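You operate a simulated robot arm through the tools that you are given. There is no shell and no other tool. Be economical: measure what you need, move in short steps, check, and stop when the job is done.

The job below is to be done with a simulated robot arm. You get a single attempt, and the scene is never put back.

JOB
Tighten the open alternator's loose screws, then both bolts.
Fine: red nut driver for the screws, blue for the bolts, each hung back.

Only the result counts: the job must be done as asked and must still hold three seconds after the hand-in. Knocking over, shifting, dropping, spilling or breaking anything else fails it.

ROBOT AND FRAMES
A 7-joint arm with a two-finger gripper on a trunk, on a base that drives. Base frame: it is fixed to the floor where the robot stands at the start and does not move with it; the origin is under the middle of the robot, x ahead of it, y to its left, z up; the surface under the hand at the start is at about z = 0.79. Units: m, degrees, N and s.
With the tool pointing down near the work surface it reaches from about 0.28 to 0.78 m from the robot's upright axis, wherever it stands. Its first joint turns from -166.0 to 166.0 degrees. Places, roughly: bolt (2x2x7 cm) [0.6, -0.8, 0.9]; brush holder (5x2x3 cm) [0.6, -0.8, 0.9]; rectifier (7x3x7 cm) [0.6, -0.8, 0.9]; screw [0.6, -0.9, 0.9]. Payload 2.45 kg.
The TCP is the grasp point between the finger pads, 0.027 m short of the fingertips. In the tool frame z runs along the fingers and y along their closing line. The gripper opens to 0.08 m. The gripper's body begins 0.054 m behind the TCP.
Orientation is that of the tool frame in the base frame, as [roll, pitch, yaw] about the fixed x, y, z axes, in that order (R = Rz(yaw) Ry(pitch) Rx(roll)). With the fingers straight down and closing along the base's y, the tool's x points along the base's -x, its y along +y and its z along -z.

CONTROLS
- The arm moves only by the tool step_arm. Its argument "increments" is a list of rows, each a list of 6 numbers: the shift along the tool's x, y, z in units of 25 mm (1.0 is 25 mm), then the turn, a rotation vector about the tool's x, y, z in units of 4 degrees (1.0 is 4 degrees). In form: [[tx, ty, tz, ax, ay, az], ...]. A call has 1 to 20 rows; each row shifts and turns the commanded pose from where the row before left it, along the tool's axes as they then stand. "hand" is the gripper command, from -1 (shut) to 1 (fully open), values between in proportion, set as the call begins (left out, the last holds). A call with a number of a shift or a turn outside -1 to 1 is refused whole. A row lasts 0.2 s, in which the tool goes at most 0.05 m and 8.6 degrees; a call with a longer step from one row to the next is refused whole, and so is a gripper value outside its range. A pose out of reach is approached as far as the arm can. The call stops where the force on the tool passes 80 N (or 10 N more than at its start, if that is more) or the arm is blocked; 0.2 s more then pass. The fingers move at their own pace (about 0.153 m/s each) and stop on an object; they squeeze with about 27 N. The grip force told is the motor's: it shows also when the fingers shut on nothing. Time passes only in rows, and 0.2 s behind the last, so rows that do not move let the fingers close. The reply holds the time, the measured pose of the TCP, the force on the tool along the base axes, the opening and the grip force, in the units named above and with some noise, with the torque about the TCP (base axes, N m) and any sound that the robot's microphone picked up.
- Cameras (640 x 400 px; columns grow to the right, rows downward): "scene" is now at [0.0449, 0.0897, 1.6257]; the picture's right is [-0.62, -0.78, 0.00], its down [-0.55, 0.44, -0.71] and it looks along [0.56, -0.44, -0.70] (base axes); focal length 287 px, centre (320, 200). "wrist" rides on the gripper at [0.063, 0.012, -0.079] in the tool frame; the picture's right is [-0.19, 0.98, 0.00], its down [-0.72, -0.14, -0.68] and it looks along [-0.67, -0.13, 0.73] (tool axes); focal length 226 px, centre (320, 200).
- get_image(camera): a new picture of that camera. No time passes.
- lift_body(by): slides the trunk up (or, below 0, down) by that many m; the arm and the scene camera ride with it, the base frame stays. It gives what a move gives, with no picture.
- roll_base(legs): drives the robot by 1 to 6 legs, each [ahead, turn to the left] in m and degrees, along the robot's own axes; the way and the turn of a leg run together, so that a leg with both is an arc; at most 1.5 m and 180 degrees a leg. The arm and the cameras ride along, it lands a little off, and it stops where it bumps. It gives what a move gives.
- aim_head(pan, tilt): turns the head with the scene camera to pan (to the left, within 120 degrees either way) and tilt (down, from -29 to 69), counted from straight ahead of the robot. It gives what a move gives.
- probe_pixels(camera, pixels): for up to 12 pixels [column, row] of the newest picture of that camera ("zoom" is the newest enlarged one), the place [x, y, z] in the base frame of the surface seen there, good to about 0.003 m. No time passes.
- enlarge(camera, box): a new picture of the part [left, top, right, bottom] of that camera's present view, enlarged. No time passes.
- finish_job(): hands the job in; it is judged then, once.

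Go step by step. Measure first, check grasps and placings, and put right what went wrong. The budget is 80 turns and 68 pictures, counting those below and the enlarged ones. Unless the task says otherwise, let go and move clear before handing in, and close with one line.

The tools are called after ">>>" as a command line: name --pt "numbers of a row" for each row, then --argument value for the rest, lists and objects as JSON in quotes. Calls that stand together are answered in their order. step_arm: Moves the arm, as the interface text tells. Its arguments: {"type":"object","properties":{"increments":{"type":"array","items":{"type":"array","items":{"type":"number"}}},"hand":{"type":"number"}},"required":["increments"]} The other tools are called the same way: lift_body (by) slides the trunk up or down; roll_base (legs) drives the base; aim_head (pan, tilt) turns the head that bears the scene camera; get_image (camera) takes a picture; probe_pixels (camera, pixels) gives the place of the surface under pixels of a picture; enlarge (camera, box) takes an enlarged picture of a part of a camera's view; finish_job () hands the job in.

At the start:

```text
time_s: 0.0
tool_pos: [0.4374, -0.353, 1.3378]
tcp_rot: [180.0, 0.0, -180.0]
ft_force: [-0.7, 0.2, -0.3]
ft_torque: [0.02, -0.01, -0.03]
opening: 0.0799
grip_force: 0.1
trunk travel left (down, up): [-0.25, 0.29]
robot x, y, heading: [-0.0025, 0.0031, 0.2]
head pan, tilt: [-38.3, 44.6]
```

scene: 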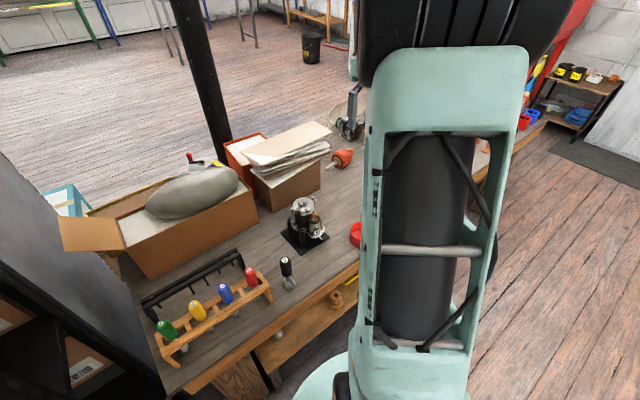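
wrist: 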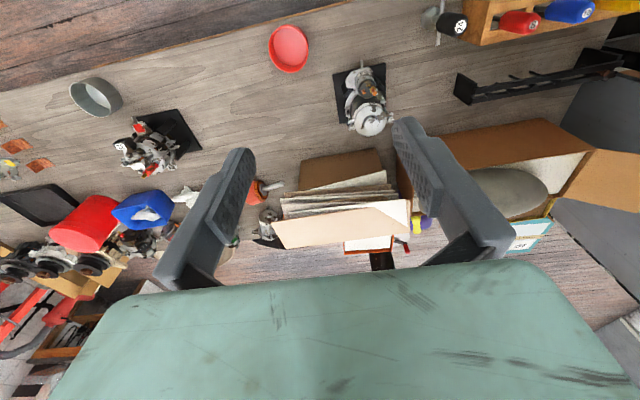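

The wrist view shows two alternators, at (365,95) and (155,145), and a tool rack at upper right. I'll look closer at them before moving.

>>> enlarge --camera "wrist" --box '[90, 90, 220, 200]'

>>> enlarge --camera "wrist" --box '[310, 40, 430, 140]'

>>> enlarge --camera "scene" --box '[120, 180, 360, 370]'

>>> probe_pixels --camera "wrist" --pixels '[[365, 95], [150, 145], [370, 122], [452, 22], [520, 20], [572, 10], [288, 48], [400, 20]]'

>>> probe_pixels --camera "scene" --pixels '[[167, 328], [197, 310], [226, 293], [251, 276], [287, 266], [302, 205], [290, 285], [170, 365], [270, 300], [150, 303], [240, 255], [303, 245]]'

```text
3.64 times, centred on (155, 145) of wrist
```

zoom: 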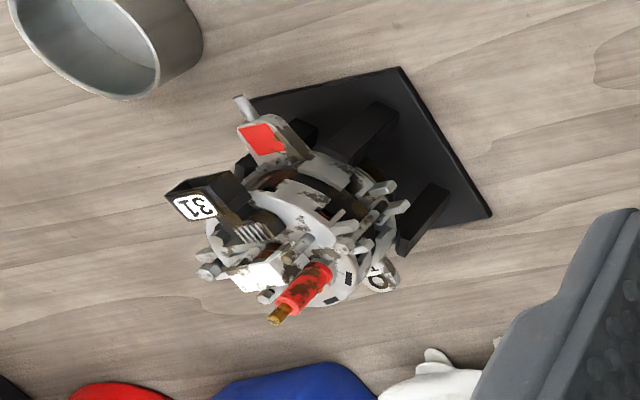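

```text
4.00 times, centred on (370, 90) of wrist
```

zoom: 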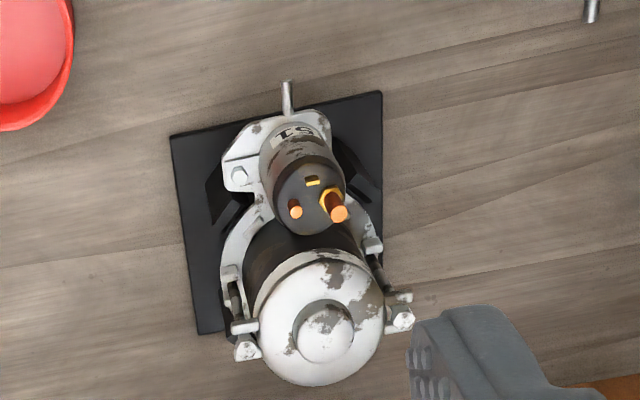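

```text
2.11 times, centred on (240, 275) of scene
```

zoom: 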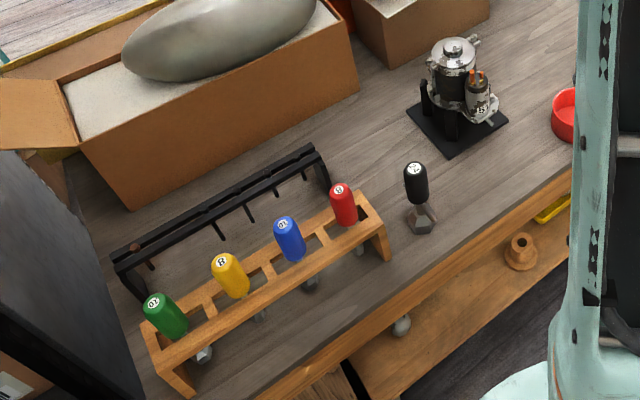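

```text
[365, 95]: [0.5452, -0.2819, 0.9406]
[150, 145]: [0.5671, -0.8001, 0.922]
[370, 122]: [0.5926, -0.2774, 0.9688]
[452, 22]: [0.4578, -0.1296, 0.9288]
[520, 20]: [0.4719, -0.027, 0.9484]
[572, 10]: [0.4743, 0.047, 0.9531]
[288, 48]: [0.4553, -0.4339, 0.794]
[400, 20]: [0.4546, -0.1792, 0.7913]
```

```text
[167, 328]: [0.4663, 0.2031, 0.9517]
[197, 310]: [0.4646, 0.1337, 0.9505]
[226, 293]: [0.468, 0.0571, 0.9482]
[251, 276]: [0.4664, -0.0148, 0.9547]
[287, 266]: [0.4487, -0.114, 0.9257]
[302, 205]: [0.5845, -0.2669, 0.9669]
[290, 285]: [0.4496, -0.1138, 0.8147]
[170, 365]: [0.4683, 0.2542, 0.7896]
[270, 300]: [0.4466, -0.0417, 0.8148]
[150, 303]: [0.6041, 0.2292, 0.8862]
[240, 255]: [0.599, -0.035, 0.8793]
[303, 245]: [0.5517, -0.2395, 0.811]
```

The open alternator is the one at (155,145), around (0.57,-0.80). The other unit, at (0.57,-0.27), is a starter motor. From about (0,-0.40) I could reach both the rack and the alternator, so I'll drive there.

>>> roll_base --legs '[[0, -90], [0.4, 0], [0, 90]]'

>>> aim_head --pan -38 --tilt 45

>>> get_image --camera "scene"

>>> get_image --camera "wrist"

```text
time_s: 10.4
tool_pos: [0.4354, -0.7598, 1.3375]
tcp_rot: [-180.0, 0.0, 179.7]
ft_force: [0.2, 0.3, -0.1]
ft_torque: [-0.02, 0.02, 0.02]
opening: 0.08
grip_force: 0.0
trunk travel left (down, up): [-0.25, 0.29]
robot x, y, heading: [-0.0061, -0.4029, -0.2]
head pan, tilt: [-38.3, 44.6]
```

```text
time_s: 11.0
tool_pos: [0.4355, -0.7587, 1.3372]
tcp_rot: [-180.0, 0.0, 179.9]
ft_force: [0.8, 0.2, -0.3]
ft_torque: [-0.01, -0.01, 0.0]
opening: 0.0799
grip_force: 0.0
trunk travel left (down, up): [-0.25, 0.29]
robot x, y, heading: [-0.0046, -0.4059, 0.0]
head pan, tilt: [-38.0, 45.0]
```

```text
62 pictures are left
```

scene: 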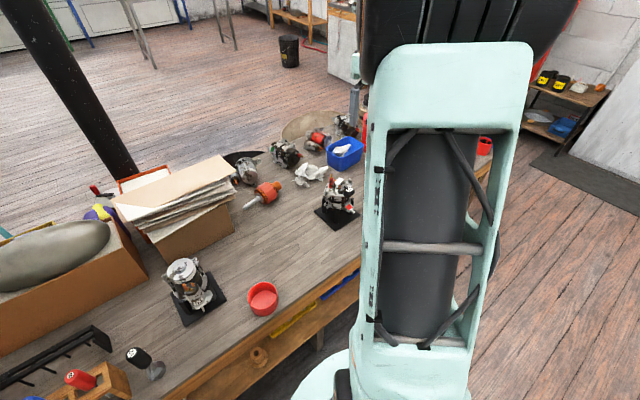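

```text
61 pictures are left
```

wrist: 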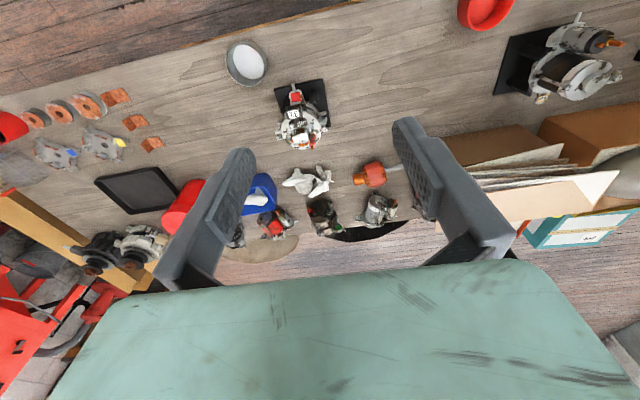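

>>> enlarge --camera "wrist" --box '[260, 70, 350, 160]'

>>> enlarge --camera "scene" --box '[300, 165, 370, 240]'

```text
4.44 times, centred on (305, 115) of wrist
```

zoom: 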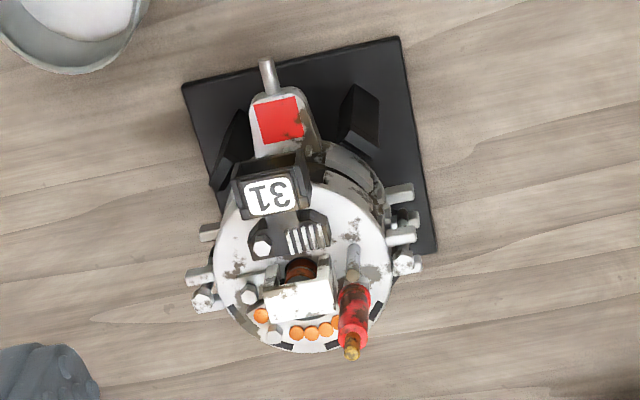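

```text
5.33 times, centred on (335, 202) of scene
```

zoom: 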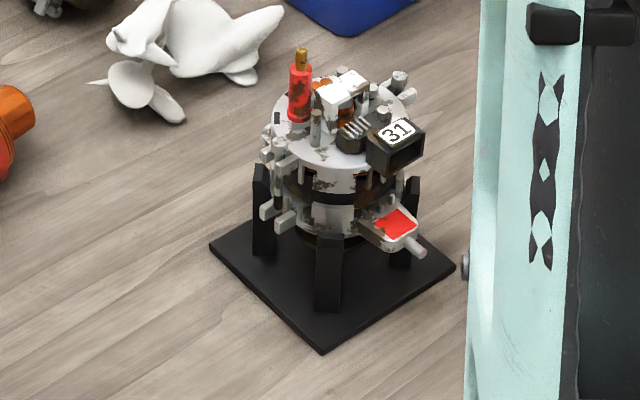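

The alternator stands upright, with hex heads on its top face and bolts in the side ears. I'll lower the hand for a closer look.

>>> step_arm --pt "0 0 1 0 0 0" --pt "0 0 1 0 0 0" --pt "0 0 1 0 0 0" --pt "0 0 1 0 0 0" --pt "0 0 1 0 0 0" --pt "0 0 1 0 0 0" --pt "0 0 1 0 0 0"

>>> get_image --camera "wrist"

```text
time_s: 12.6
tool_pos: [0.4352, -0.7598, 1.1615]
tcp_rot: [-179.9, 0.0, 179.8]
ft_force: [-0.8, 0.2, 0.4]
ft_torque: [-0.01, 0.03, 0.02]
opening: 0.0798
grip_force: 0.0
trunk travel left (down, up): [-0.25, 0.29]
robot x, y, heading: [-0.0046, -0.4052, -0.2]
head pan, tilt: [-38.0, 45.0]
```

```text
58 pictures are left
```

wrist: 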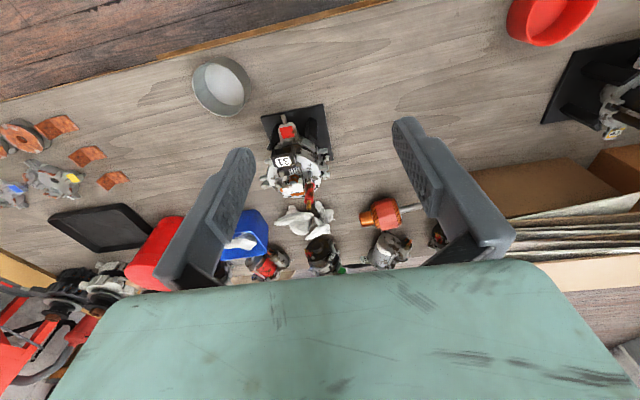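

>>> enlarge --camera "wrist" --box '[255, 140, 340, 210]'

>>> probe_pixels --camera "wrist" --pixels '[[282, 160], [295, 188], [310, 180], [266, 183], [327, 155]]'

```text
5.71 times, centred on (298, 175) of wrist
```

zoom: 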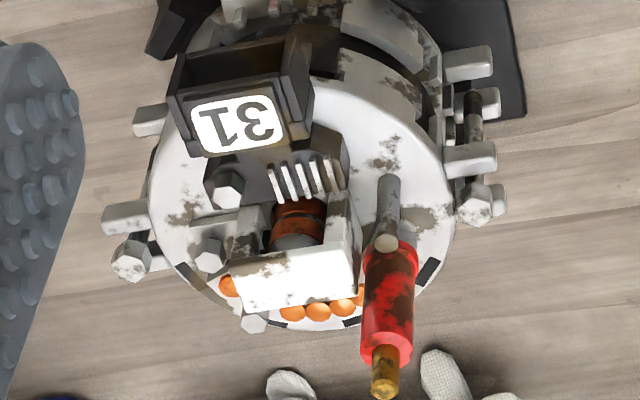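

```text
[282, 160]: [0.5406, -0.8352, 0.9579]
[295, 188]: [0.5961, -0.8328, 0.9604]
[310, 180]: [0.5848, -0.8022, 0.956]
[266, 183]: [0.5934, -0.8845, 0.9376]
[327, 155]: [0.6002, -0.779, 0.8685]
```

Heads visible in the zoom: (230,190), (210,255) and (255,322) on top, with bolts at (130,260) and (480,200). I'll measure them.

>>> probe_pixels --camera "zoom" --pixels '[[230, 190], [210, 255], [255, 323], [131, 260], [481, 200], [390, 220], [390, 395], [190, 210], [420, 220], [225, 240], [270, 230], [338, 290]]'

>>> step_arm --pt "0 0.0 0 0 -1 0" --pt "-0.5 -0.5 0 0 -1 0" --pt "-0.5 -0.5 0 0 -1 0" --pt "-0.5 -0.5 0 0 -1 0" --pt "-0.5 -0.5 0 0 -1 0" --pt "-0.5 0 0 0 -1 0" --pt "-0.5 0 0 0 -1 0" --pt "-0.5 0 0 0 -1 0"

>>> get_image --camera "wrist"

```text
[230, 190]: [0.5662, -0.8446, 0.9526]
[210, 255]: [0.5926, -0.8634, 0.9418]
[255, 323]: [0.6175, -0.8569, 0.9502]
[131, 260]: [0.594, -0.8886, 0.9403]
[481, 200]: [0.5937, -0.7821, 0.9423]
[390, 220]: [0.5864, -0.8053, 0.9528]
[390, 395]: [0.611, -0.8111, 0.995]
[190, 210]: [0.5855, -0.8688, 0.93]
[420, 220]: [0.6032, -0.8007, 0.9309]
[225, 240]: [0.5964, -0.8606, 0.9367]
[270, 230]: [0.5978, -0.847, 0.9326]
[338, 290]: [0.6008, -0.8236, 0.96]
```

```text
time_s: 14.4
tool_pos: [0.5178, -0.8111, 1.1868]
tcp_rot: [180.0, 32.0, 179.8]
ft_force: [-0.2, 1.4, 0.6]
ft_torque: [-0.01, -0.01, -0.03]
opening: 0.0801
grip_force: 0.0
trunk travel left (down, up): [-0.25, 0.29]
robot x, y, heading: [-0.0021, -0.4019, -0.5]
head pan, tilt: [-38.0, 45.0]
```

```text
56 pictures are left
```

wrist: 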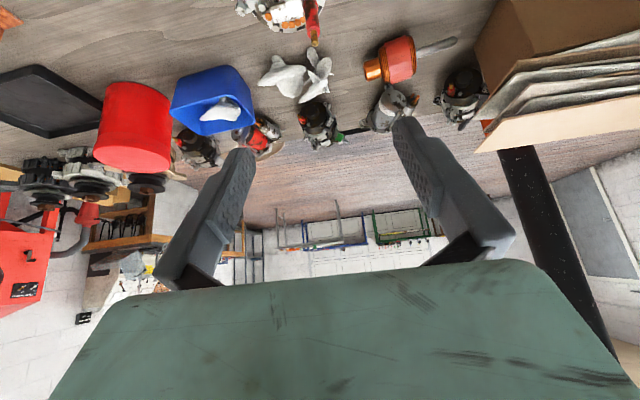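

I tilted the wrong way, so I'll reverse it to look straight down at the alternator.

>>> step_arm --pt "0 0 0 0 1 0" --pt "0 0 0 0 1 0" --pt "0 0 0 0 1 0" --pt "0 0 0 0 1 0" --pt "0 0 0 0 1 0" --pt "0 0 0 0 1 0" --pt "0 0 0 0 1 0" --pt "0 0 0 0 1 0" --pt "0 0 0 0 1 0" --pt "0 0 0 0 1 0" --pt "0 0 0 0 1 0" --pt "0 0 0 0 1 0" --pt "0 0 0 0 1 0" --pt "0 0 0 0 1 0" --pt "0 0 0 0 1 0" --pt "-0.5 0 0 0 1 0" --pt "-0.5 0 0 0 0 0"

>>> get_image --camera "wrist"

```text
time_s: 18.0
tool_pos: [0.5392, -0.8105, 1.1728]
tcp_rot: [-180.0, -32.1, 179.7]
ft_force: [-0.9, 0.9, -0.1]
ft_torque: [0.0, 0.0, 0.01]
opening: 0.0799
grip_force: 0.0
trunk travel left (down, up): [-0.25, 0.29]
robot x, y, heading: [0.0007, -0.4074, -0.2]
head pan, tilt: [-38.0, 45.0]
```

```text
55 pictures are left
```

wrist: 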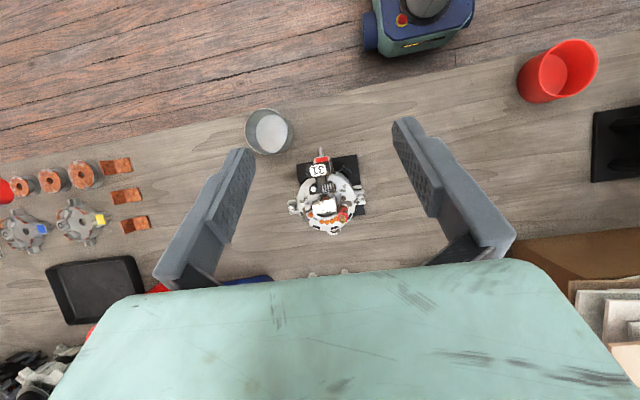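

>>> enlarge --camera "wrist" --box '[276, 145, 380, 245]'

```text
4.00 times, centred on (328, 195) of wrist
```

zoom: 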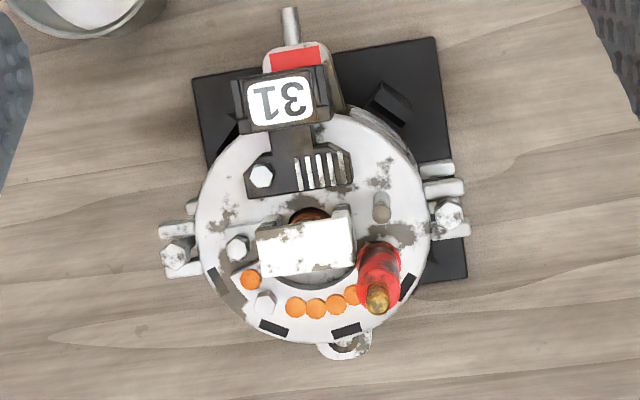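

Now I'll probe the tops and surrounding surfaces, to see which heads stand proud.

>>> probe_pixels --camera "zoom" --pixels '[[261, 176], [237, 248], [265, 302], [381, 205], [176, 252], [449, 212], [280, 178], [222, 270], [250, 320], [190, 228], [445, 187], [410, 190]]'

>>> probe_pixels --camera "zoom" --pixels '[[377, 298], [285, 100], [300, 250], [245, 235], [275, 290], [172, 230], [320, 180], [460, 230], [258, 185], [267, 172]]'

```text
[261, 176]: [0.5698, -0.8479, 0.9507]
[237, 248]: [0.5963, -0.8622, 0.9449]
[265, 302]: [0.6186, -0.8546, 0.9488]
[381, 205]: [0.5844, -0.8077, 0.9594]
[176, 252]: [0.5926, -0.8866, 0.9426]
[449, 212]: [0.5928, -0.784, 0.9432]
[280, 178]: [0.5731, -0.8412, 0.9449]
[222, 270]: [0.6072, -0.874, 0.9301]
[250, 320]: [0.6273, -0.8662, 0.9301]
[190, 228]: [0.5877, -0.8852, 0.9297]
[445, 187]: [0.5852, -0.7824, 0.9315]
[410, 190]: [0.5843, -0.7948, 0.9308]
```

```text
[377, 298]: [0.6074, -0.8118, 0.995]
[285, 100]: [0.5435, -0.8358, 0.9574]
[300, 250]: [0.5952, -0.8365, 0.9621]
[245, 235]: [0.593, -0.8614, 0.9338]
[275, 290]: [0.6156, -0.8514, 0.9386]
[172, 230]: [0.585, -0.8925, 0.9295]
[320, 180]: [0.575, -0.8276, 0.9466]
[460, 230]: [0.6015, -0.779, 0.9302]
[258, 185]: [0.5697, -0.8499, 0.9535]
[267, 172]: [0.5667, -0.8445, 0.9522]
```

The heads are about 6–10 mm proud and I can't yet tell which are loose. I'll look from the low right side.

>>> step_arm --pt "0 0 0 0 -1 0" --pt "0 0 0 0 -1 0" --pt "0 0 0 0 -1 0" --pt "0 0 0 0 -1 0" --pt "0 0 0 0 -1 0" --pt "0 0 0 0 -1 0" --pt "0 0 0 0 -1 0" --pt "0 0 0 0 -1 0" --pt "0.7 -0.9 0 0 0 0" --pt "0.7 -0.9 0 0 0 0" --pt "0.7 -0.9 0 0 0 0" --pt "0.7 -0.9 0 0 0 0" --pt "0 -0.9 0.5 0 0 0" --pt "0 -0.9 0.9 0 0 0" --pt "0 -0.9 0.9 0 0 0"

>>> step_arm --pt "0 0 0.9 0 0 -1" --pt "0 0 0.9 0 0 -1" --pt "0 0 0.9 0 0 -1" --pt "0 0 0.9 0 0 -1" --pt "0 0 0.9 0 0 -1" --pt "0 0 0 0 0 -1" --pt "0 0 0 0 0 -1" --pt "0 0 0 0 0 -1" --pt "0 0 0 0 0 -1" --pt "0 0 0 0 0 -1" --pt "0 0 0 0 0 -1"

>>> get_image --camera "wrist"

```text
time_s: 21.2
tool_pos: [0.4683, -0.9691, 1.1146]
tcp_rot: [-180.0, 0.0, 179.7]
ft_force: [-0.1, -0.8, 0.7]
ft_torque: [-0.01, -0.01, 0.01]
opening: 0.0802
grip_force: 0.0
trunk travel left (down, up): [-0.25, 0.29]
robot x, y, heading: [-0.0045, -0.404, -0.1]
head pan, tilt: [-38.0, 45.0]
```

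```text
time_s: 23.6
tool_pos: [0.4685, -0.9672, 1.0041]
tcp_rot: [-180.0, 0.0, -136.2]
ft_force: [0.7, 0.1, 0.3]
ft_torque: [0.02, 0.04, 0.0]
opening: 0.0799
grip_force: 0.0
trunk travel left (down, up): [-0.25, 0.29]
robot x, y, heading: [-0.0033, -0.4023, -0.2]
head pan, tilt: [-38.0, 45.0]
```

```text
53 pictures are left
```

wrist: 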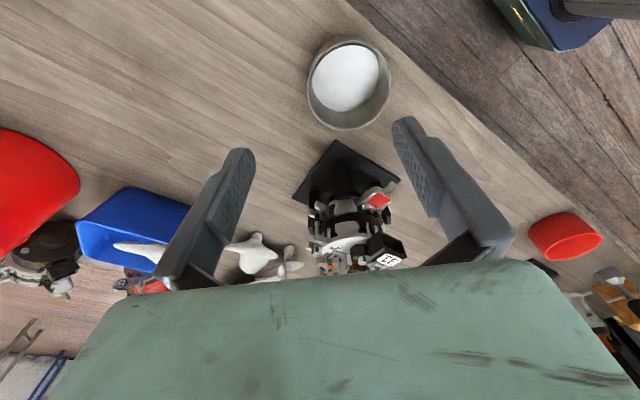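

The gripper body hides the top of the alternator, so I'll tilt to look more horizontally.

>>> step_arm --pt "0 0 0 0 -1 0" --pt "0 0 0 0 -1 0" --pt "0 0 0 0 -1 0" --pt "0 0 0 0 -1 0" --pt "0 0 0 0 -1 0"

>>> enlarge --camera "wrist" --box '[285, 120, 405, 210]'

```text
time_s: 24.8
tool_pos: [0.4698, -0.9677, 1.0032]
tcp_rot: [-180.0, 20.1, -136.2]
ft_force: [0.4, -0.3, 0.3]
ft_torque: [-0.02, 0.01, 0.03]
opening: 0.0799
grip_force: 0.0
trunk travel left (down, up): [-0.25, 0.29]
robot x, y, heading: [-0.0033, -0.4006, -0.1]
head pan, tilt: [-38.0, 45.0]
```

```text
4.44 times, centred on (345, 165) of wrist
```

zoom: 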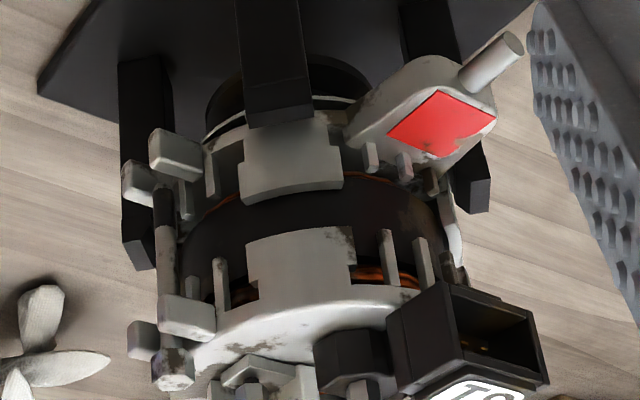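

>>> enlarge --camera "wrist" --box '[285, 175, 405, 250]'

```text
5.33 times, centred on (345, 212) of wrist
```

zoom: 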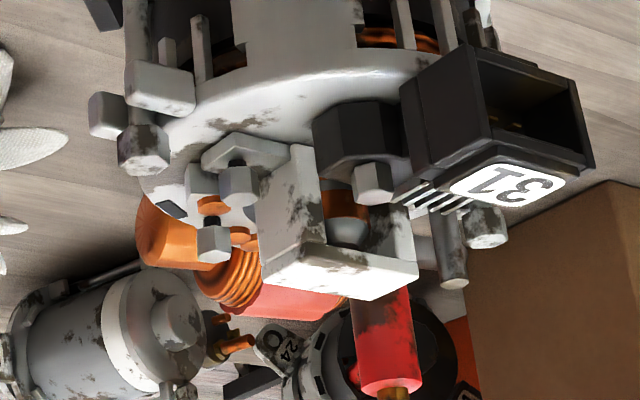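

Here the image is upside down: screw C at (213,238) stands off its seat with the shank showing. I'll zoom in on the others.

>>> enlarge --camera "wrist" --box '[305, 190, 365, 228]'

```text
10.53 times, centred on (335, 209) of wrist
```

zoom: 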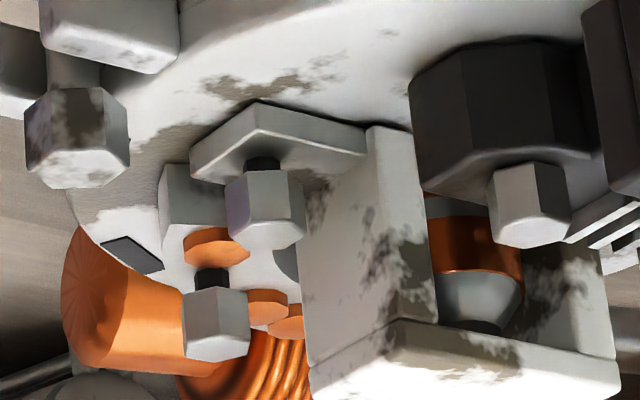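

Screws B (0.596,-0.862) and C (0.6185,-0.8545) show bare shank, so they're loose. Screw A on the regulator is seated. Next I'll go and view the rack.

>>> step_arm --pt "0 0 -0.5 0 1 0" --pt "0 0 -0.5 0 1 0" --pt "0 0 -0.5 0 1 0" --pt "0 0 -0.5 0 1 0" --pt "0 0 -0.5 0 1 0" --pt "0 0 -0.5 0 0 1" --pt "0 0 -0.5 0 0 1" --pt "0 0 -0.5 0 0 1" --pt "0 0 -0.5 0 0 1" --pt "0 0 -0.5 0 0 1" --pt "0 0 0 0 0 1" --pt "0 0 0 0 0 1" --pt "0 0 0 0 0 1" --pt "0 0 0 0 0 1" --pt "0 0 0 0 0 1" --pt "0 0 0 0 0 1"

>>> step_arm --pt "0.2 1 0 0 0 0" --pt "0.2 1 0 0 0 0" --pt "0.2 1 0 0 0 0" --pt "0.2 1 0 0 0 0" --pt "0.2 1 0 0 0 0" --pt "0.2 1 0 0 0 0" --pt "0.2 1 0 0 0 0" --pt "0.2 1 0 0 0 0" --pt "0.2 1 0 0 0 0" --pt "0.2 1 0 0 0 0" --pt "0.2 1 0 0 0 0" --pt "0.2 1 0 0 0 0" --pt "0.2 1 0 0 0 0" --pt "0.2 1 0 0 0 0" --pt "0.2 1 0 0 0 0" --pt "0.2 1 0 0 0 0" --pt "0.2 1 0 0 0 0" --pt "0.2 1 0 0 0 0" --pt "0.2 1 0 0 0 0" --pt "0.2 1 0 0 0 0"

>>> step_arm --pt "0 1 0 0 0 0" --pt "0 1 0 0 0 0" --pt "0 1 0 0 0 0" --pt "0 1 0 0 0 0" --pt "0 1 0 0 0 0" --pt "0 1 0 0 0 0" --pt "0 1 0 0 0 0" --pt "0 1 0 0 0 0" --pt "0 1 0 0 0 0" --pt "0 1 0 0 0 0" --pt "0 1 0 0 0 0" --pt "0 1 0 0 0 0" --pt "0 1 0 0 0 0" --pt "0 1 0 0 0 0" --pt "0 1 0 0 0 0" --pt "0 1 0 0 0 0" --pt "0 1 0 0 0 0"

>>> get_image --camera "wrist"

```text
time_s: 28.2
tool_pos: [0.4591, -0.9752, 1.127]
tcp_rot: [-180.0, -0.1, 179.7]
ft_force: [0.6, 0.0, -0.2]
ft_torque: [0.01, 0.02, 0.02]
opening: 0.08
grip_force: 0.1
trunk travel left (down, up): [-0.25, 0.29]
robot x, y, heading: [-0.0033, -0.4028, -0.4]
head pan, tilt: [-38.0, 45.0]
```

```text
time_s: 32.4
tool_pos: [0.3611, -0.4755, 1.1266]
tcp_rot: [-180.0, -0.1, 179.8]
ft_force: [0.7, 0.2, 0.6]
ft_torque: [0.02, 0.0, 0.04]
opening: 0.0799
grip_force: 0.0
trunk travel left (down, up): [-0.25, 0.29]
robot x, y, heading: [-0.0016, -0.4043, -0.1]
head pan, tilt: [-38.0, 45.0]
```

```text
time_s: 36.0
tool_pos: [0.3609, -0.05, 1.1283]
tcp_rot: [-179.9, 0.0, 179.8]
ft_force: [-0.1, -0.7, 0.1]
ft_torque: [-0.03, 0.03, -0.02]
opening: 0.08
grip_force: 0.1
trunk travel left (down, up): [-0.25, 0.29]
robot x, y, heading: [-0.0033, -0.4052, -0.4]
head pan, tilt: [-38.0, 45.0]
```

```text
49 pictures are left
```

wrist: 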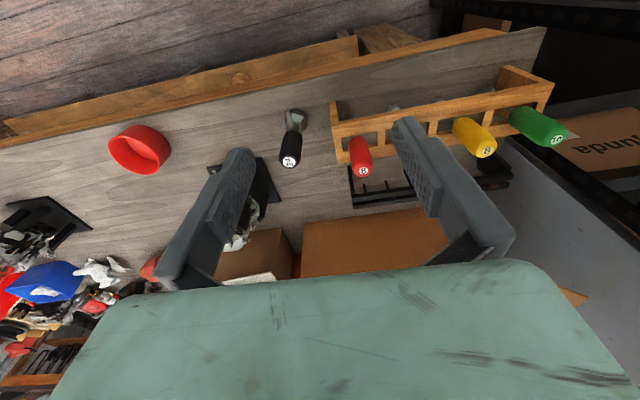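

>>> enlarge --camera "wrist" --box '[325, 90, 425, 190]'

>>> aim_head --pan 38 --tilt 52

>>> get_image --camera "scene"

```text
4.00 times, centred on (375, 140) of wrist
```

zoom: 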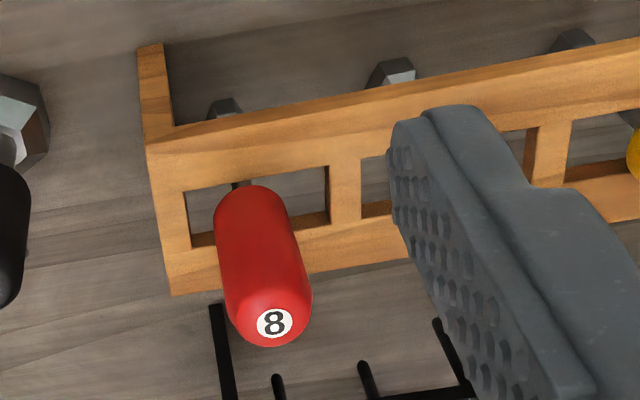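

```text
time_s: 37.5
tool_pos: [0.3626, -0.0516, 1.1272]
tcp_rot: [180.0, 0.0, 179.8]
ft_force: [-0.5, -1.0, 0.5]
ft_torque: [0.01, -0.02, -0.01]
opening: 0.08
grip_force: 0.0
trunk travel left (down, up): [-0.25, 0.29]
robot x, y, heading: [0.0005, -0.4036, -0.4]
head pan, tilt: [38.0, 52.0]
```

```text
47 pictures are left
```

scene: 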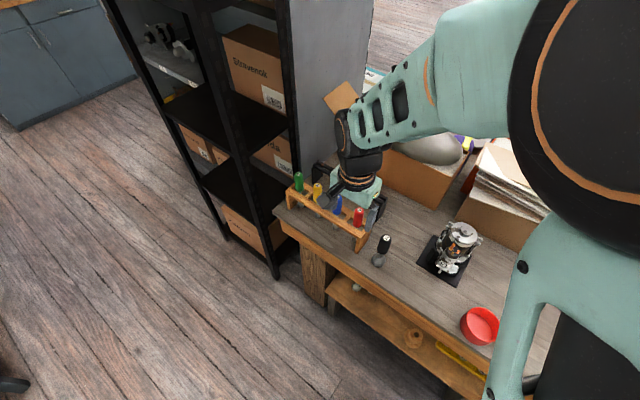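

>>> enlarge --camera "scene" --box '[270, 165, 400, 275]'

>>> probe_pixels --camera "zoom" --pixels '[[440, 215], [443, 255], [447, 280], [340, 200], [340, 245], [420, 255], [460, 255], [440, 345], [400, 290], [120, 130], [425, 300], [380, 265]]'

```text
3.64 times, centred on (335, 220) of scene
```

zoom: 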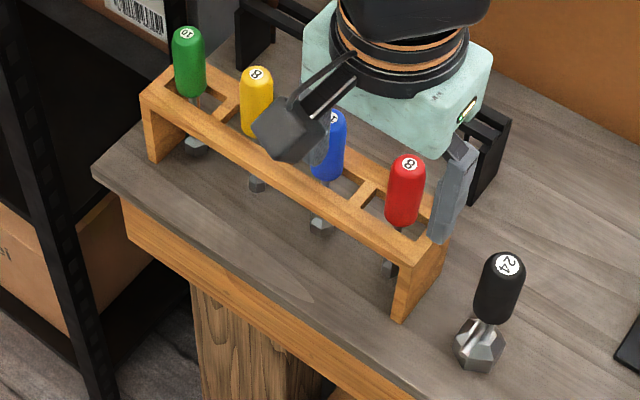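

```text
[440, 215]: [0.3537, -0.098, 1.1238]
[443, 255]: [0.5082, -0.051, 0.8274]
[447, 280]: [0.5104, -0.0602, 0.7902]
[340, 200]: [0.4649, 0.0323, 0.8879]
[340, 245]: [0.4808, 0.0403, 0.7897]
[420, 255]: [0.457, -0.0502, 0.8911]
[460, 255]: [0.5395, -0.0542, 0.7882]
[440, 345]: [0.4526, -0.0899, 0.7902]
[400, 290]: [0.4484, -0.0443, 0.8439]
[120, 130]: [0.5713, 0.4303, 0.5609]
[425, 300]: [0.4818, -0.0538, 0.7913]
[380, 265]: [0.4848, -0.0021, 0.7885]
```

>>> probe_pixels --camera "zoom" --pixels '[[407, 164], [390, 190], [423, 195], [404, 195], [402, 222], [375, 228], [335, 118], [334, 150], [326, 178], [345, 150], [412, 258], [391, 268]]'

>>> probe_pixels --camera "wrist" --pixels '[[362, 170], [352, 155], [370, 155], [360, 140], [355, 122], [385, 112], [345, 130], [370, 152]]'

```text
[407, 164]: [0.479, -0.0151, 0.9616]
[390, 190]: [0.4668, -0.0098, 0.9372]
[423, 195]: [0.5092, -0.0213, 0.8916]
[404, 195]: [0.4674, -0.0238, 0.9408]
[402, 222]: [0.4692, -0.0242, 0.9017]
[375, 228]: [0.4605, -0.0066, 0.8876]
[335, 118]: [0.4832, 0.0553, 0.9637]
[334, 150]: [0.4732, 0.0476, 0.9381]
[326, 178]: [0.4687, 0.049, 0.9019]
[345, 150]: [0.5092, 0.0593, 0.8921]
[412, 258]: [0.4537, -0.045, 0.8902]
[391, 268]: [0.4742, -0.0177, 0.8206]
```

```text
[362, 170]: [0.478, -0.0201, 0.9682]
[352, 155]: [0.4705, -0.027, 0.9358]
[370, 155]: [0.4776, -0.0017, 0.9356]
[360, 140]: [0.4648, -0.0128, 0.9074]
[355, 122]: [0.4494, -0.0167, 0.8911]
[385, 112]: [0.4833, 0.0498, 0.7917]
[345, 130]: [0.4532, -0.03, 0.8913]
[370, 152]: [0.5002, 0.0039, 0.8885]
```

The red handle is centred near (0.480,-0.014), about 25 mm across, from z 0.895 to 0.966, with rail tops at 0.891. I'll move above it and check the centring.

>>> step_arm --pt "-0.94 0.3 0 0 0 0" --pt "-0.94 0.3 0 0 0 0" --pt "-0.94 0.3 0 0 0 0" --pt "-0.94 0.3 0 0 0 0" --pt "-0.94 0.28 0 0 0 0" --pt "0 0 1 0 0 0" --pt "0 0 1 0 0 0" --pt "0 0 1 0 0 0" --hand 0.4

>>> get_image --camera "wrist"

>>> enlarge --camera "scene" --box '[310, 160, 410, 260]'

```text
time_s: 39.3
tool_pos: [0.4811, -0.0144, 1.0511]
tcp_rot: [-180.0, 0.0, 179.9]
ft_force: [-0.2, -0.7, -0.4]
ft_torque: [-0.01, 0.0, 0.0]
opening: 0.0558
grip_force: 0.1
trunk travel left (down, up): [-0.25, 0.29]
robot x, y, heading: [-0.0062, -0.4028, -0.4]
head pan, tilt: [38.0, 52.0]
```

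```text
45 pictures are left
```

wrist: 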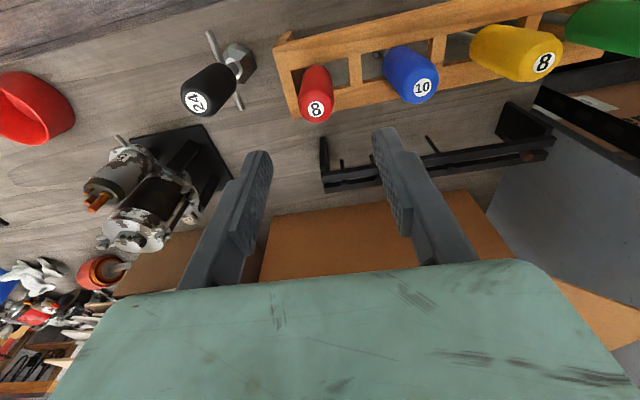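

```text
4.00 times, centred on (360, 210) of scene
```

zoom: 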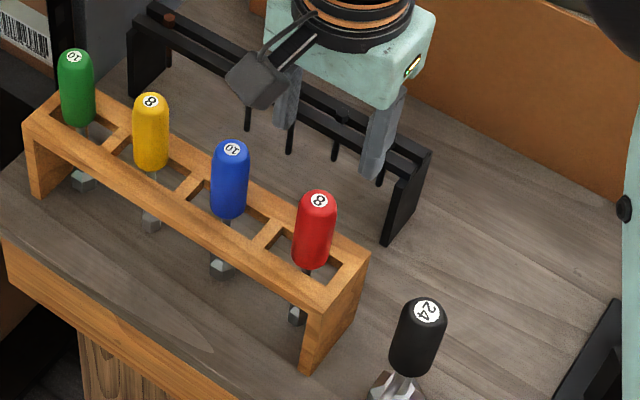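

>>> probe_pixels --camera "wrist" --pixels '[[315, 108], [302, 95], [330, 95], [316, 90], [315, 118], [422, 87], [410, 75], [425, 98], [412, 103], [394, 75], [437, 72]]'

>>> probe_pixels --camera "zoom" --pixels '[[319, 200], [297, 225], [333, 225], [313, 262], [297, 315], [310, 272], [290, 318], [222, 265], [232, 150], [328, 275], [275, 240]]'

```text
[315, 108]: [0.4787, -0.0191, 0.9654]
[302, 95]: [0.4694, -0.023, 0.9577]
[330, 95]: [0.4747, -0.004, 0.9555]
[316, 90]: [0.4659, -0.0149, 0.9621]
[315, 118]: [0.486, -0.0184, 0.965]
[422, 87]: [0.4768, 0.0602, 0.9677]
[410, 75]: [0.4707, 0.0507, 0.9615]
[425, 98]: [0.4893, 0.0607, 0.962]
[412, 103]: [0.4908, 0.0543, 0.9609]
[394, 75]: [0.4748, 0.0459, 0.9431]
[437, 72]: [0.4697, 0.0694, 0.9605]
```

```text
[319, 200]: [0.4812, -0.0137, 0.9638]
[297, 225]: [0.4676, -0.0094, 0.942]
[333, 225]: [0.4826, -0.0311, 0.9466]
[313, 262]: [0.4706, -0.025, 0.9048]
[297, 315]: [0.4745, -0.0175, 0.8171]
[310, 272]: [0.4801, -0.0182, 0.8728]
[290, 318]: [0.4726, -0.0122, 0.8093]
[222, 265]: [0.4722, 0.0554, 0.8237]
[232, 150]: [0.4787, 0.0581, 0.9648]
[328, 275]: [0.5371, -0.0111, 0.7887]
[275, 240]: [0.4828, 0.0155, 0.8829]
```

The red axis is at about (0.479,-0.0165). I'll descend and grasp.

>>> step_arm --pt "0.06 -0.08 0.9 0 0 0" --pt "0 0 0.9 0 0 0" --pt "0 0 0.9 0 0 0" --pt "0 0 0.9 0 0 0" --pt "0 0 0.92 0 0 0"

>>> step_arm --pt "0 0 0 0 0 0" --pt "0 0 0 0 0 0" --pt "0 0 0 0 0 0" --hand -1

>>> enlarge --camera "scene" --box '[310, 160, 410, 260]'

```text
time_s: 40.5
tool_pos: [0.4796, -0.0151, 0.9389]
tcp_rot: [-179.9, 0.0, 179.8]
ft_force: [-0.1, -0.4, -0.4]
ft_torque: [0.0, 0.0, -0.01]
opening: 0.0561
grip_force: 0.0
trunk travel left (down, up): [-0.25, 0.29]
robot x, y, heading: [0.0014, -0.407, -0.1]
head pan, tilt: [38.0, 52.0]
```

```text
time_s: 41.3
tool_pos: [0.4789, -0.0157, 0.9397]
tcp_rot: [-180.0, -0.1, 179.9]
ft_force: [-1.0, -0.1, 0.2]
ft_torque: [0.0, 0.01, 0.0]
opening: 0.0279
grip_force: 27.0
trunk travel left (down, up): [-0.25, 0.29]
robot x, y, heading: [-0.0055, -0.3985, -0.2]
head pan, tilt: [38.0, 52.0]
```

```text
4.00 times, centred on (360, 210) of scene
```

zoom: 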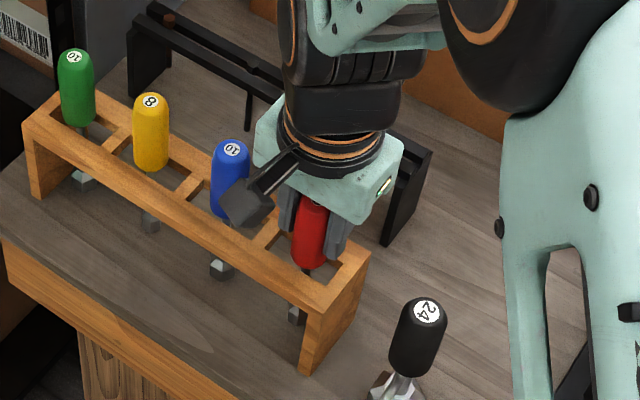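

Gripped at 27.9 mm and 27 N. I'll lift straight up.

>>> step_arm --pt "0 0 -0.4 0 0 0" --pt "0 0 -1 0 0 0" --pt "0 0 -1 0 0 0" --pt "0 0 -1 0 0 0" --pt "0 0 -1 0 0 0" --pt "0 0 -1 0 0 0" --pt "0 0 -1 0 0 0" --pt "0 0 -1 0 0 0" --pt "0 0 -1 0 0 0" --pt "0 0 -1 0 0 0"

>>> enlarge --camera "scene" --box '[300, 60, 460, 260]'

>>> get_image --camera "wrist"

```text
time_s: 43.5
tool_pos: [0.4791, -0.0158, 1.1736]
tcp_rot: [179.9, 0.0, 179.8]
ft_force: [0.0, 0.8, -1.1]
ft_torque: [-0.01, 0.04, -0.01]
opening: 0.0276
grip_force: 27.0
trunk travel left (down, up): [-0.25, 0.29]
robot x, y, heading: [-0.0018, -0.4085, -0.3]
head pan, tilt: [38.0, 52.0]
```

```text
2.00 times, centred on (380, 160) of scene
```

zoom: 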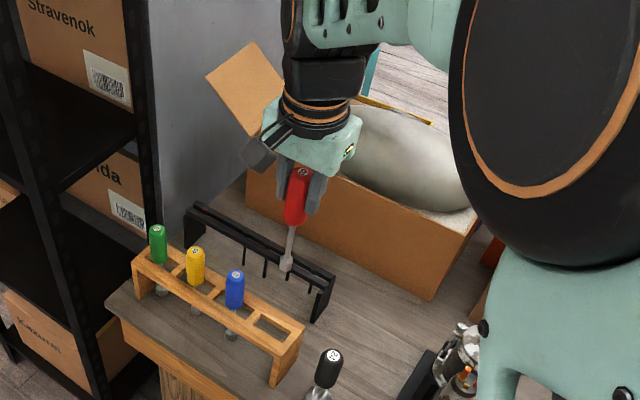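

```text
41 pictures are left
```

wrist: 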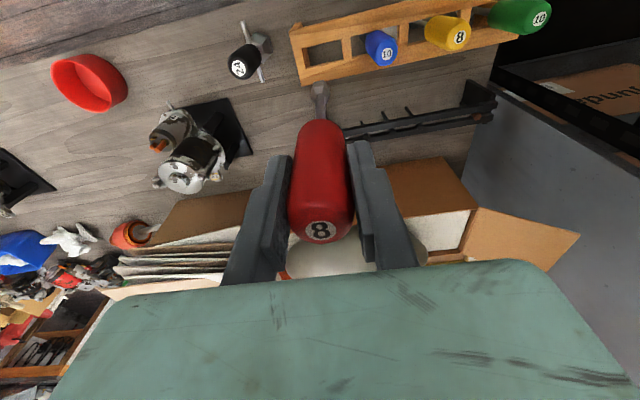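

Holding it. I'll measure where the socket is relative to the TCP.

>>> enlarge --camera "wrist" --box '[295, 70, 345, 130]'

>>> probe_pixels --camera "zoom" --pixels '[[300, 100], [320, 80], [340, 100], [290, 160], [330, 160], [320, 230], [310, 130]]'

>>> enlarge --camera "scene" --box '[420, 165, 460, 205]'

```text
6.67 times, centred on (320, 100) of wrist
```

zoom: 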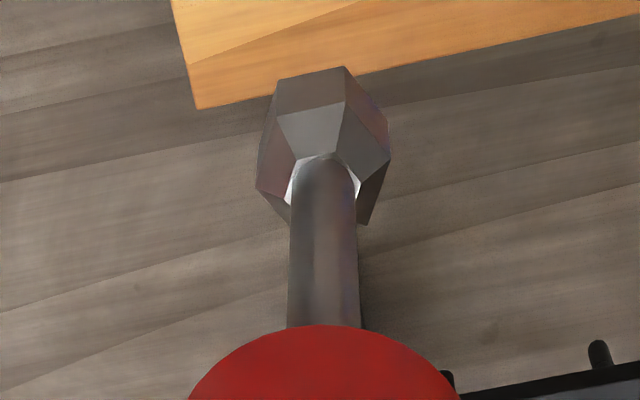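

```text
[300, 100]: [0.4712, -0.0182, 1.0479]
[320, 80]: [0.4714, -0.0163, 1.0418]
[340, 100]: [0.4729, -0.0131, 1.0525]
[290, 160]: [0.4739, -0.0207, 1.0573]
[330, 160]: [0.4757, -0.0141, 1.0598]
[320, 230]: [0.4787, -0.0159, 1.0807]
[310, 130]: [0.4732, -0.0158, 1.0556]
```

```text
10.00 times, centred on (440, 185) of scene
```

zoom: 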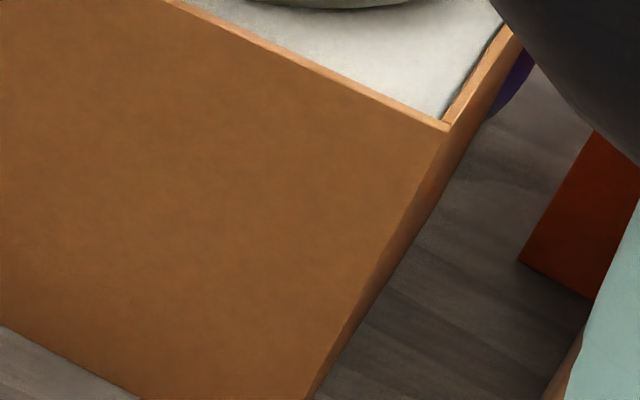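

The tip is about 0.134 m below the TCP and in line with it. I'll carry it to above screw C.

>>> step_arm --pt "0 -1 0 0 0 0" --pt "0 -1 0 0 0 0" --pt "0 -1 0 0 0 0" --pt "0 -1 0 0 0 0" --pt "0 -1 0 0 0 0" --pt "0 -1 0 0 0 0" --pt "0 -1 0 0 0 0" --pt "0 -1 0 0 0 0" --pt "0 -1 0 0 0 0" --pt "0 -1 0 0 0 0" --pt "0 -1 0 0 0 0" --pt "0 -1 0 0 0 0" --pt "0 -1 0 0 0 0" --pt "0 -1 0 0 0 0" --pt "0 -1 0 0 0 0" --pt "0 -1 0 0 0 0" --pt "0 -1 0 0 0 0" --pt "0 -1 0 0 0 0" --pt "0 -1 0 0 0 0" --pt "0 -1 0 0 0 0"

>>> step_arm --pt "-0.4 -0.97 0 0 0 0" --pt "-0.4 -0.97 0 0 0 0" --pt "-0.4 -0.97 0 0 0 0" --pt "-0.4 -0.97 0 0 0 0" --pt "-0.4 -0.97 0 0 0 0" --pt "-0.4 -0.97 0 0 0 0" --pt "-0.4 -0.97 0 0 0 0" --pt "-0.4 -0.97 0 0 0 0" --pt "-0.4 -0.97 0 0 0 0" --pt "-0.4 -0.97 0 0 0 0" --pt "-0.4 -0.97 0 0 0 0" --pt "-0.4 -0.97 0 0 0 0" --pt "-0.4 -0.97 0 0 0 0" --pt "-0.4 -0.97 0 0 0 0"

>>> aim_head --pan -34 --tilt 45

>>> get_image --camera "wrist"

>>> get_image --camera "scene"

```text
time_s: 47.7
tool_pos: [0.4774, -0.518, 1.1739]
tcp_rot: [180.0, 0.0, 179.7]
ft_force: [-0.1, -0.8, -0.8]
ft_torque: [0.02, 0.0, 0.02]
opening: 0.028
grip_force: 27.0
trunk travel left (down, up): [-0.25, 0.29]
robot x, y, heading: [-0.0039, -0.4042, -0.2]
head pan, tilt: [38.0, 52.0]
```

```text
time_s: 50.7
tool_pos: [0.6155, -0.8564, 1.1725]
tcp_rot: [179.9, -0.1, 179.8]
ft_force: [-0.6, -0.4, -0.9]
ft_torque: [0.01, -0.03, 0.02]
opening: 0.0276
grip_force: 27.3
trunk travel left (down, up): [-0.25, 0.29]
robot x, y, heading: [-0.0025, -0.4041, -0.6]
head pan, tilt: [38.0, 52.0]
```

```text
time_s: 52.1
tool_pos: [0.6152, -0.8562, 1.1734]
tcp_rot: [180.0, 0.0, 179.8]
ft_force: [-0.1, 0.0, -1.4]
ft_torque: [0.03, -0.02, 0.0]
opening: 0.0276
grip_force: 27.3
trunk travel left (down, up): [-0.25, 0.29]
robot x, y, heading: [-0.004, -0.4036, -0.1]
head pan, tilt: [-34.0, 45.0]
```

```text
38 pictures are left
```

wrist: 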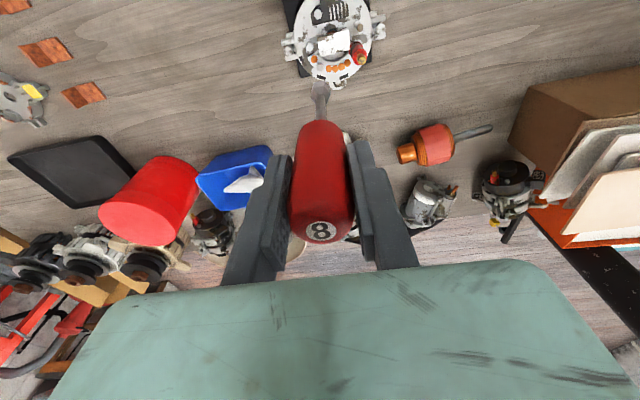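

```text
37 pictures are left
```

scene: 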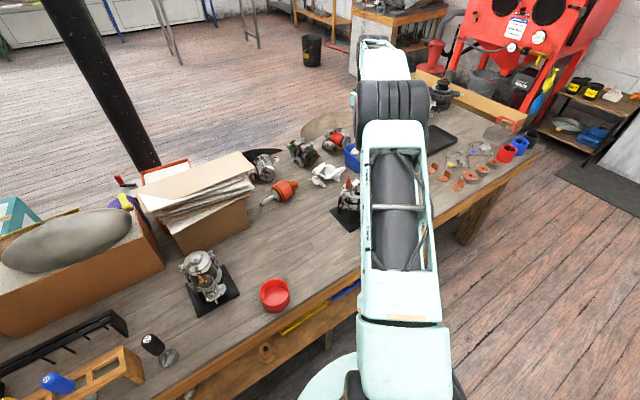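

The wrist camera now looks down on the heads, so I'll zoom in and probe.

>>> enlarge --camera "wrist" --box '[275, 0, 385, 100]'

```text
4.00 times, centred on (330, 50) of wrist
```

zoom: 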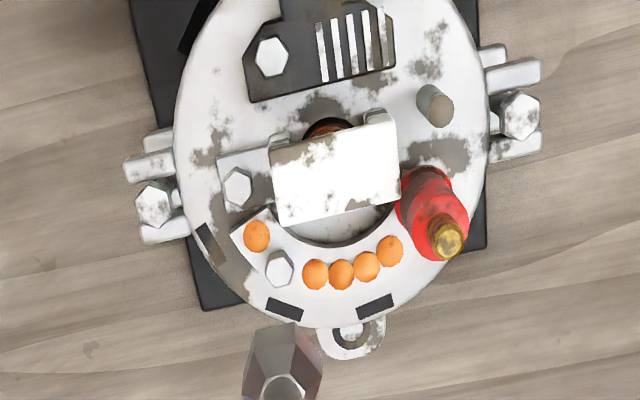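

>>> probe_pixels --camera "zoom" --pixels '[[279, 266], [274, 262], [285, 274], [237, 186], [232, 182], [242, 190], [270, 58], [153, 203], [520, 114], [279, 185], [262, 250], [340, 215]]'

>>> probe_pixels --camera "zoom" --pixels '[[283, 388], [250, 370], [318, 360], [275, 330], [295, 330], [285, 360], [242, 215], [292, 284], [445, 235], [437, 110]]'

```text
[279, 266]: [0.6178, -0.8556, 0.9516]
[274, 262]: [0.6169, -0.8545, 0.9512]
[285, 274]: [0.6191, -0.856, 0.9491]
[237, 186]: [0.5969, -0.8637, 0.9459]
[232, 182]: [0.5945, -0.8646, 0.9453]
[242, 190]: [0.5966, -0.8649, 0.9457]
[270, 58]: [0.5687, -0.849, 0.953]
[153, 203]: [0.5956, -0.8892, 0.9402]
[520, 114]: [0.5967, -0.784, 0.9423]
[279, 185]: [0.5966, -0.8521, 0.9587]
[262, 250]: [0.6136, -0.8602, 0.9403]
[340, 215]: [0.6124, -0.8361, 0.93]
```

```text
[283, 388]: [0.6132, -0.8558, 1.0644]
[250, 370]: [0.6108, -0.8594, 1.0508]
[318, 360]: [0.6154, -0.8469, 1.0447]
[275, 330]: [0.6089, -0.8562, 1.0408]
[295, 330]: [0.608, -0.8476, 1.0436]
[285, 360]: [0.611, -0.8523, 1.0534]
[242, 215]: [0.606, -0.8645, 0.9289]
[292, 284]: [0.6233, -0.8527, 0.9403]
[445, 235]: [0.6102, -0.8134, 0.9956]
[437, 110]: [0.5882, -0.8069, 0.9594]
```

>>> step_arm --pt "-0.06 0 0.8 0 0 0" --pt "0 0 0.8 0 0 0" --pt "0 0 0.8 0 0 0" --pt "0 0 0.8 0 0 0"

>>> enlarge --camera "wrist" --box '[295, 60, 345, 100]'

```text
time_s: 53.1
tool_pos: [0.6183, -0.8555, 1.0923]
tcp_rot: [180.0, 0.0, 179.8]
ft_force: [0.9, -0.9, -0.9]
ft_torque: [0.02, 0.01, 0.0]
opening: 0.0273
grip_force: 26.7
trunk travel left (down, up): [-0.25, 0.29]
robot x, y, heading: [-0.0024, -0.4001, 0.1]
head pan, tilt: [-34.0, 45.0]
```

```text
10.00 times, centred on (320, 80) of wrist
```

zoom: 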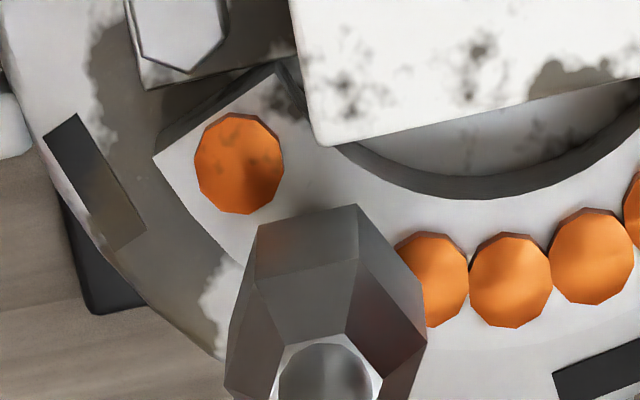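

The socket looks centred over C. I'll lower gently until contact.

>>> step_arm --pt "0 0 0.1 0 0 0" --pt "0 0 0.1 0 0 0" --pt "0 0 0.1 0 0 0" --pt "0 0 0.05 0 0 0"

```text
time_s: 54.1
tool_pos: [0.6168, -0.8547, 1.0853]
tcp_rot: [-180.0, 0.1, 179.8]
ft_force: [0.4, 0.3, -1.0]
ft_torque: [0.01, -0.01, -0.03]
opening: 0.0278
grip_force: 27.0
trunk travel left (down, up): [-0.25, 0.29]
robot x, y, heading: [-0.0054, -0.4039, 0.0]
head pan, tilt: [-34.0, 45.0]
```

>>> step_arm --pt "0 0 0.06 0 0 0" --pt "0 0 0.06 0 0 0" --pt "0 0 0.06 0 0 0" --pt "0 0 0.0 0 0 0"

>>> enlarge --camera "wrist" --box '[295, 60, 345, 100]'

```text
time_s: 55.1
tool_pos: [0.6175, -0.8562, 1.0812]
tcp_rot: [-180.0, 0.0, 179.8]
ft_force: [-0.2, -0.3, -0.9]
ft_torque: [0.02, 0.0, 0.0]
opening: 0.0277
grip_force: 26.8
trunk travel left (down, up): [-0.25, 0.29]
robot x, y, heading: [-0.0042, -0.4033, -0.1]
head pan, tilt: [-34.0, 45.0]
```

```text
10.00 times, centred on (320, 80) of wrist
```

zoom: 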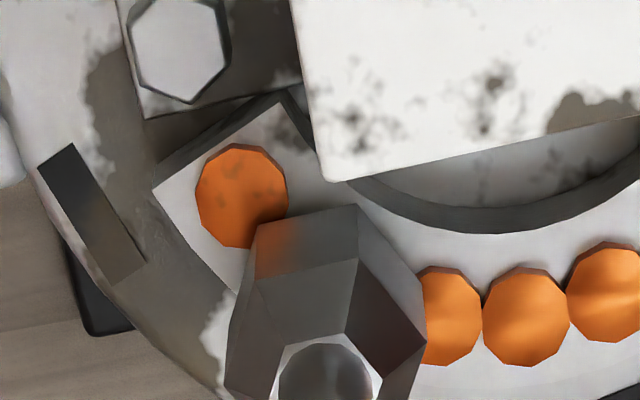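

No contact yet, with the tip expected just past the head top. I'll continue down in small steps.

>>> step_arm --pt "0 0 0.06 0 0 0" --pt "0 0 0.06 0 0 0" --pt "0 0 0.0 0 0 0"

```text
time_s: 55.9
tool_pos: [0.6183, -0.8557, 1.0771]
tcp_rot: [-180.0, 0.0, 179.9]
ft_force: [-0.3, -1.4, -1.1]
ft_torque: [0.0, 0.0, 0.01]
opening: 0.0274
grip_force: 26.6
trunk travel left (down, up): [-0.25, 0.29]
robot x, y, heading: [-0.0012, -0.4069, -0.2]
head pan, tilt: [-34.0, 45.0]
```

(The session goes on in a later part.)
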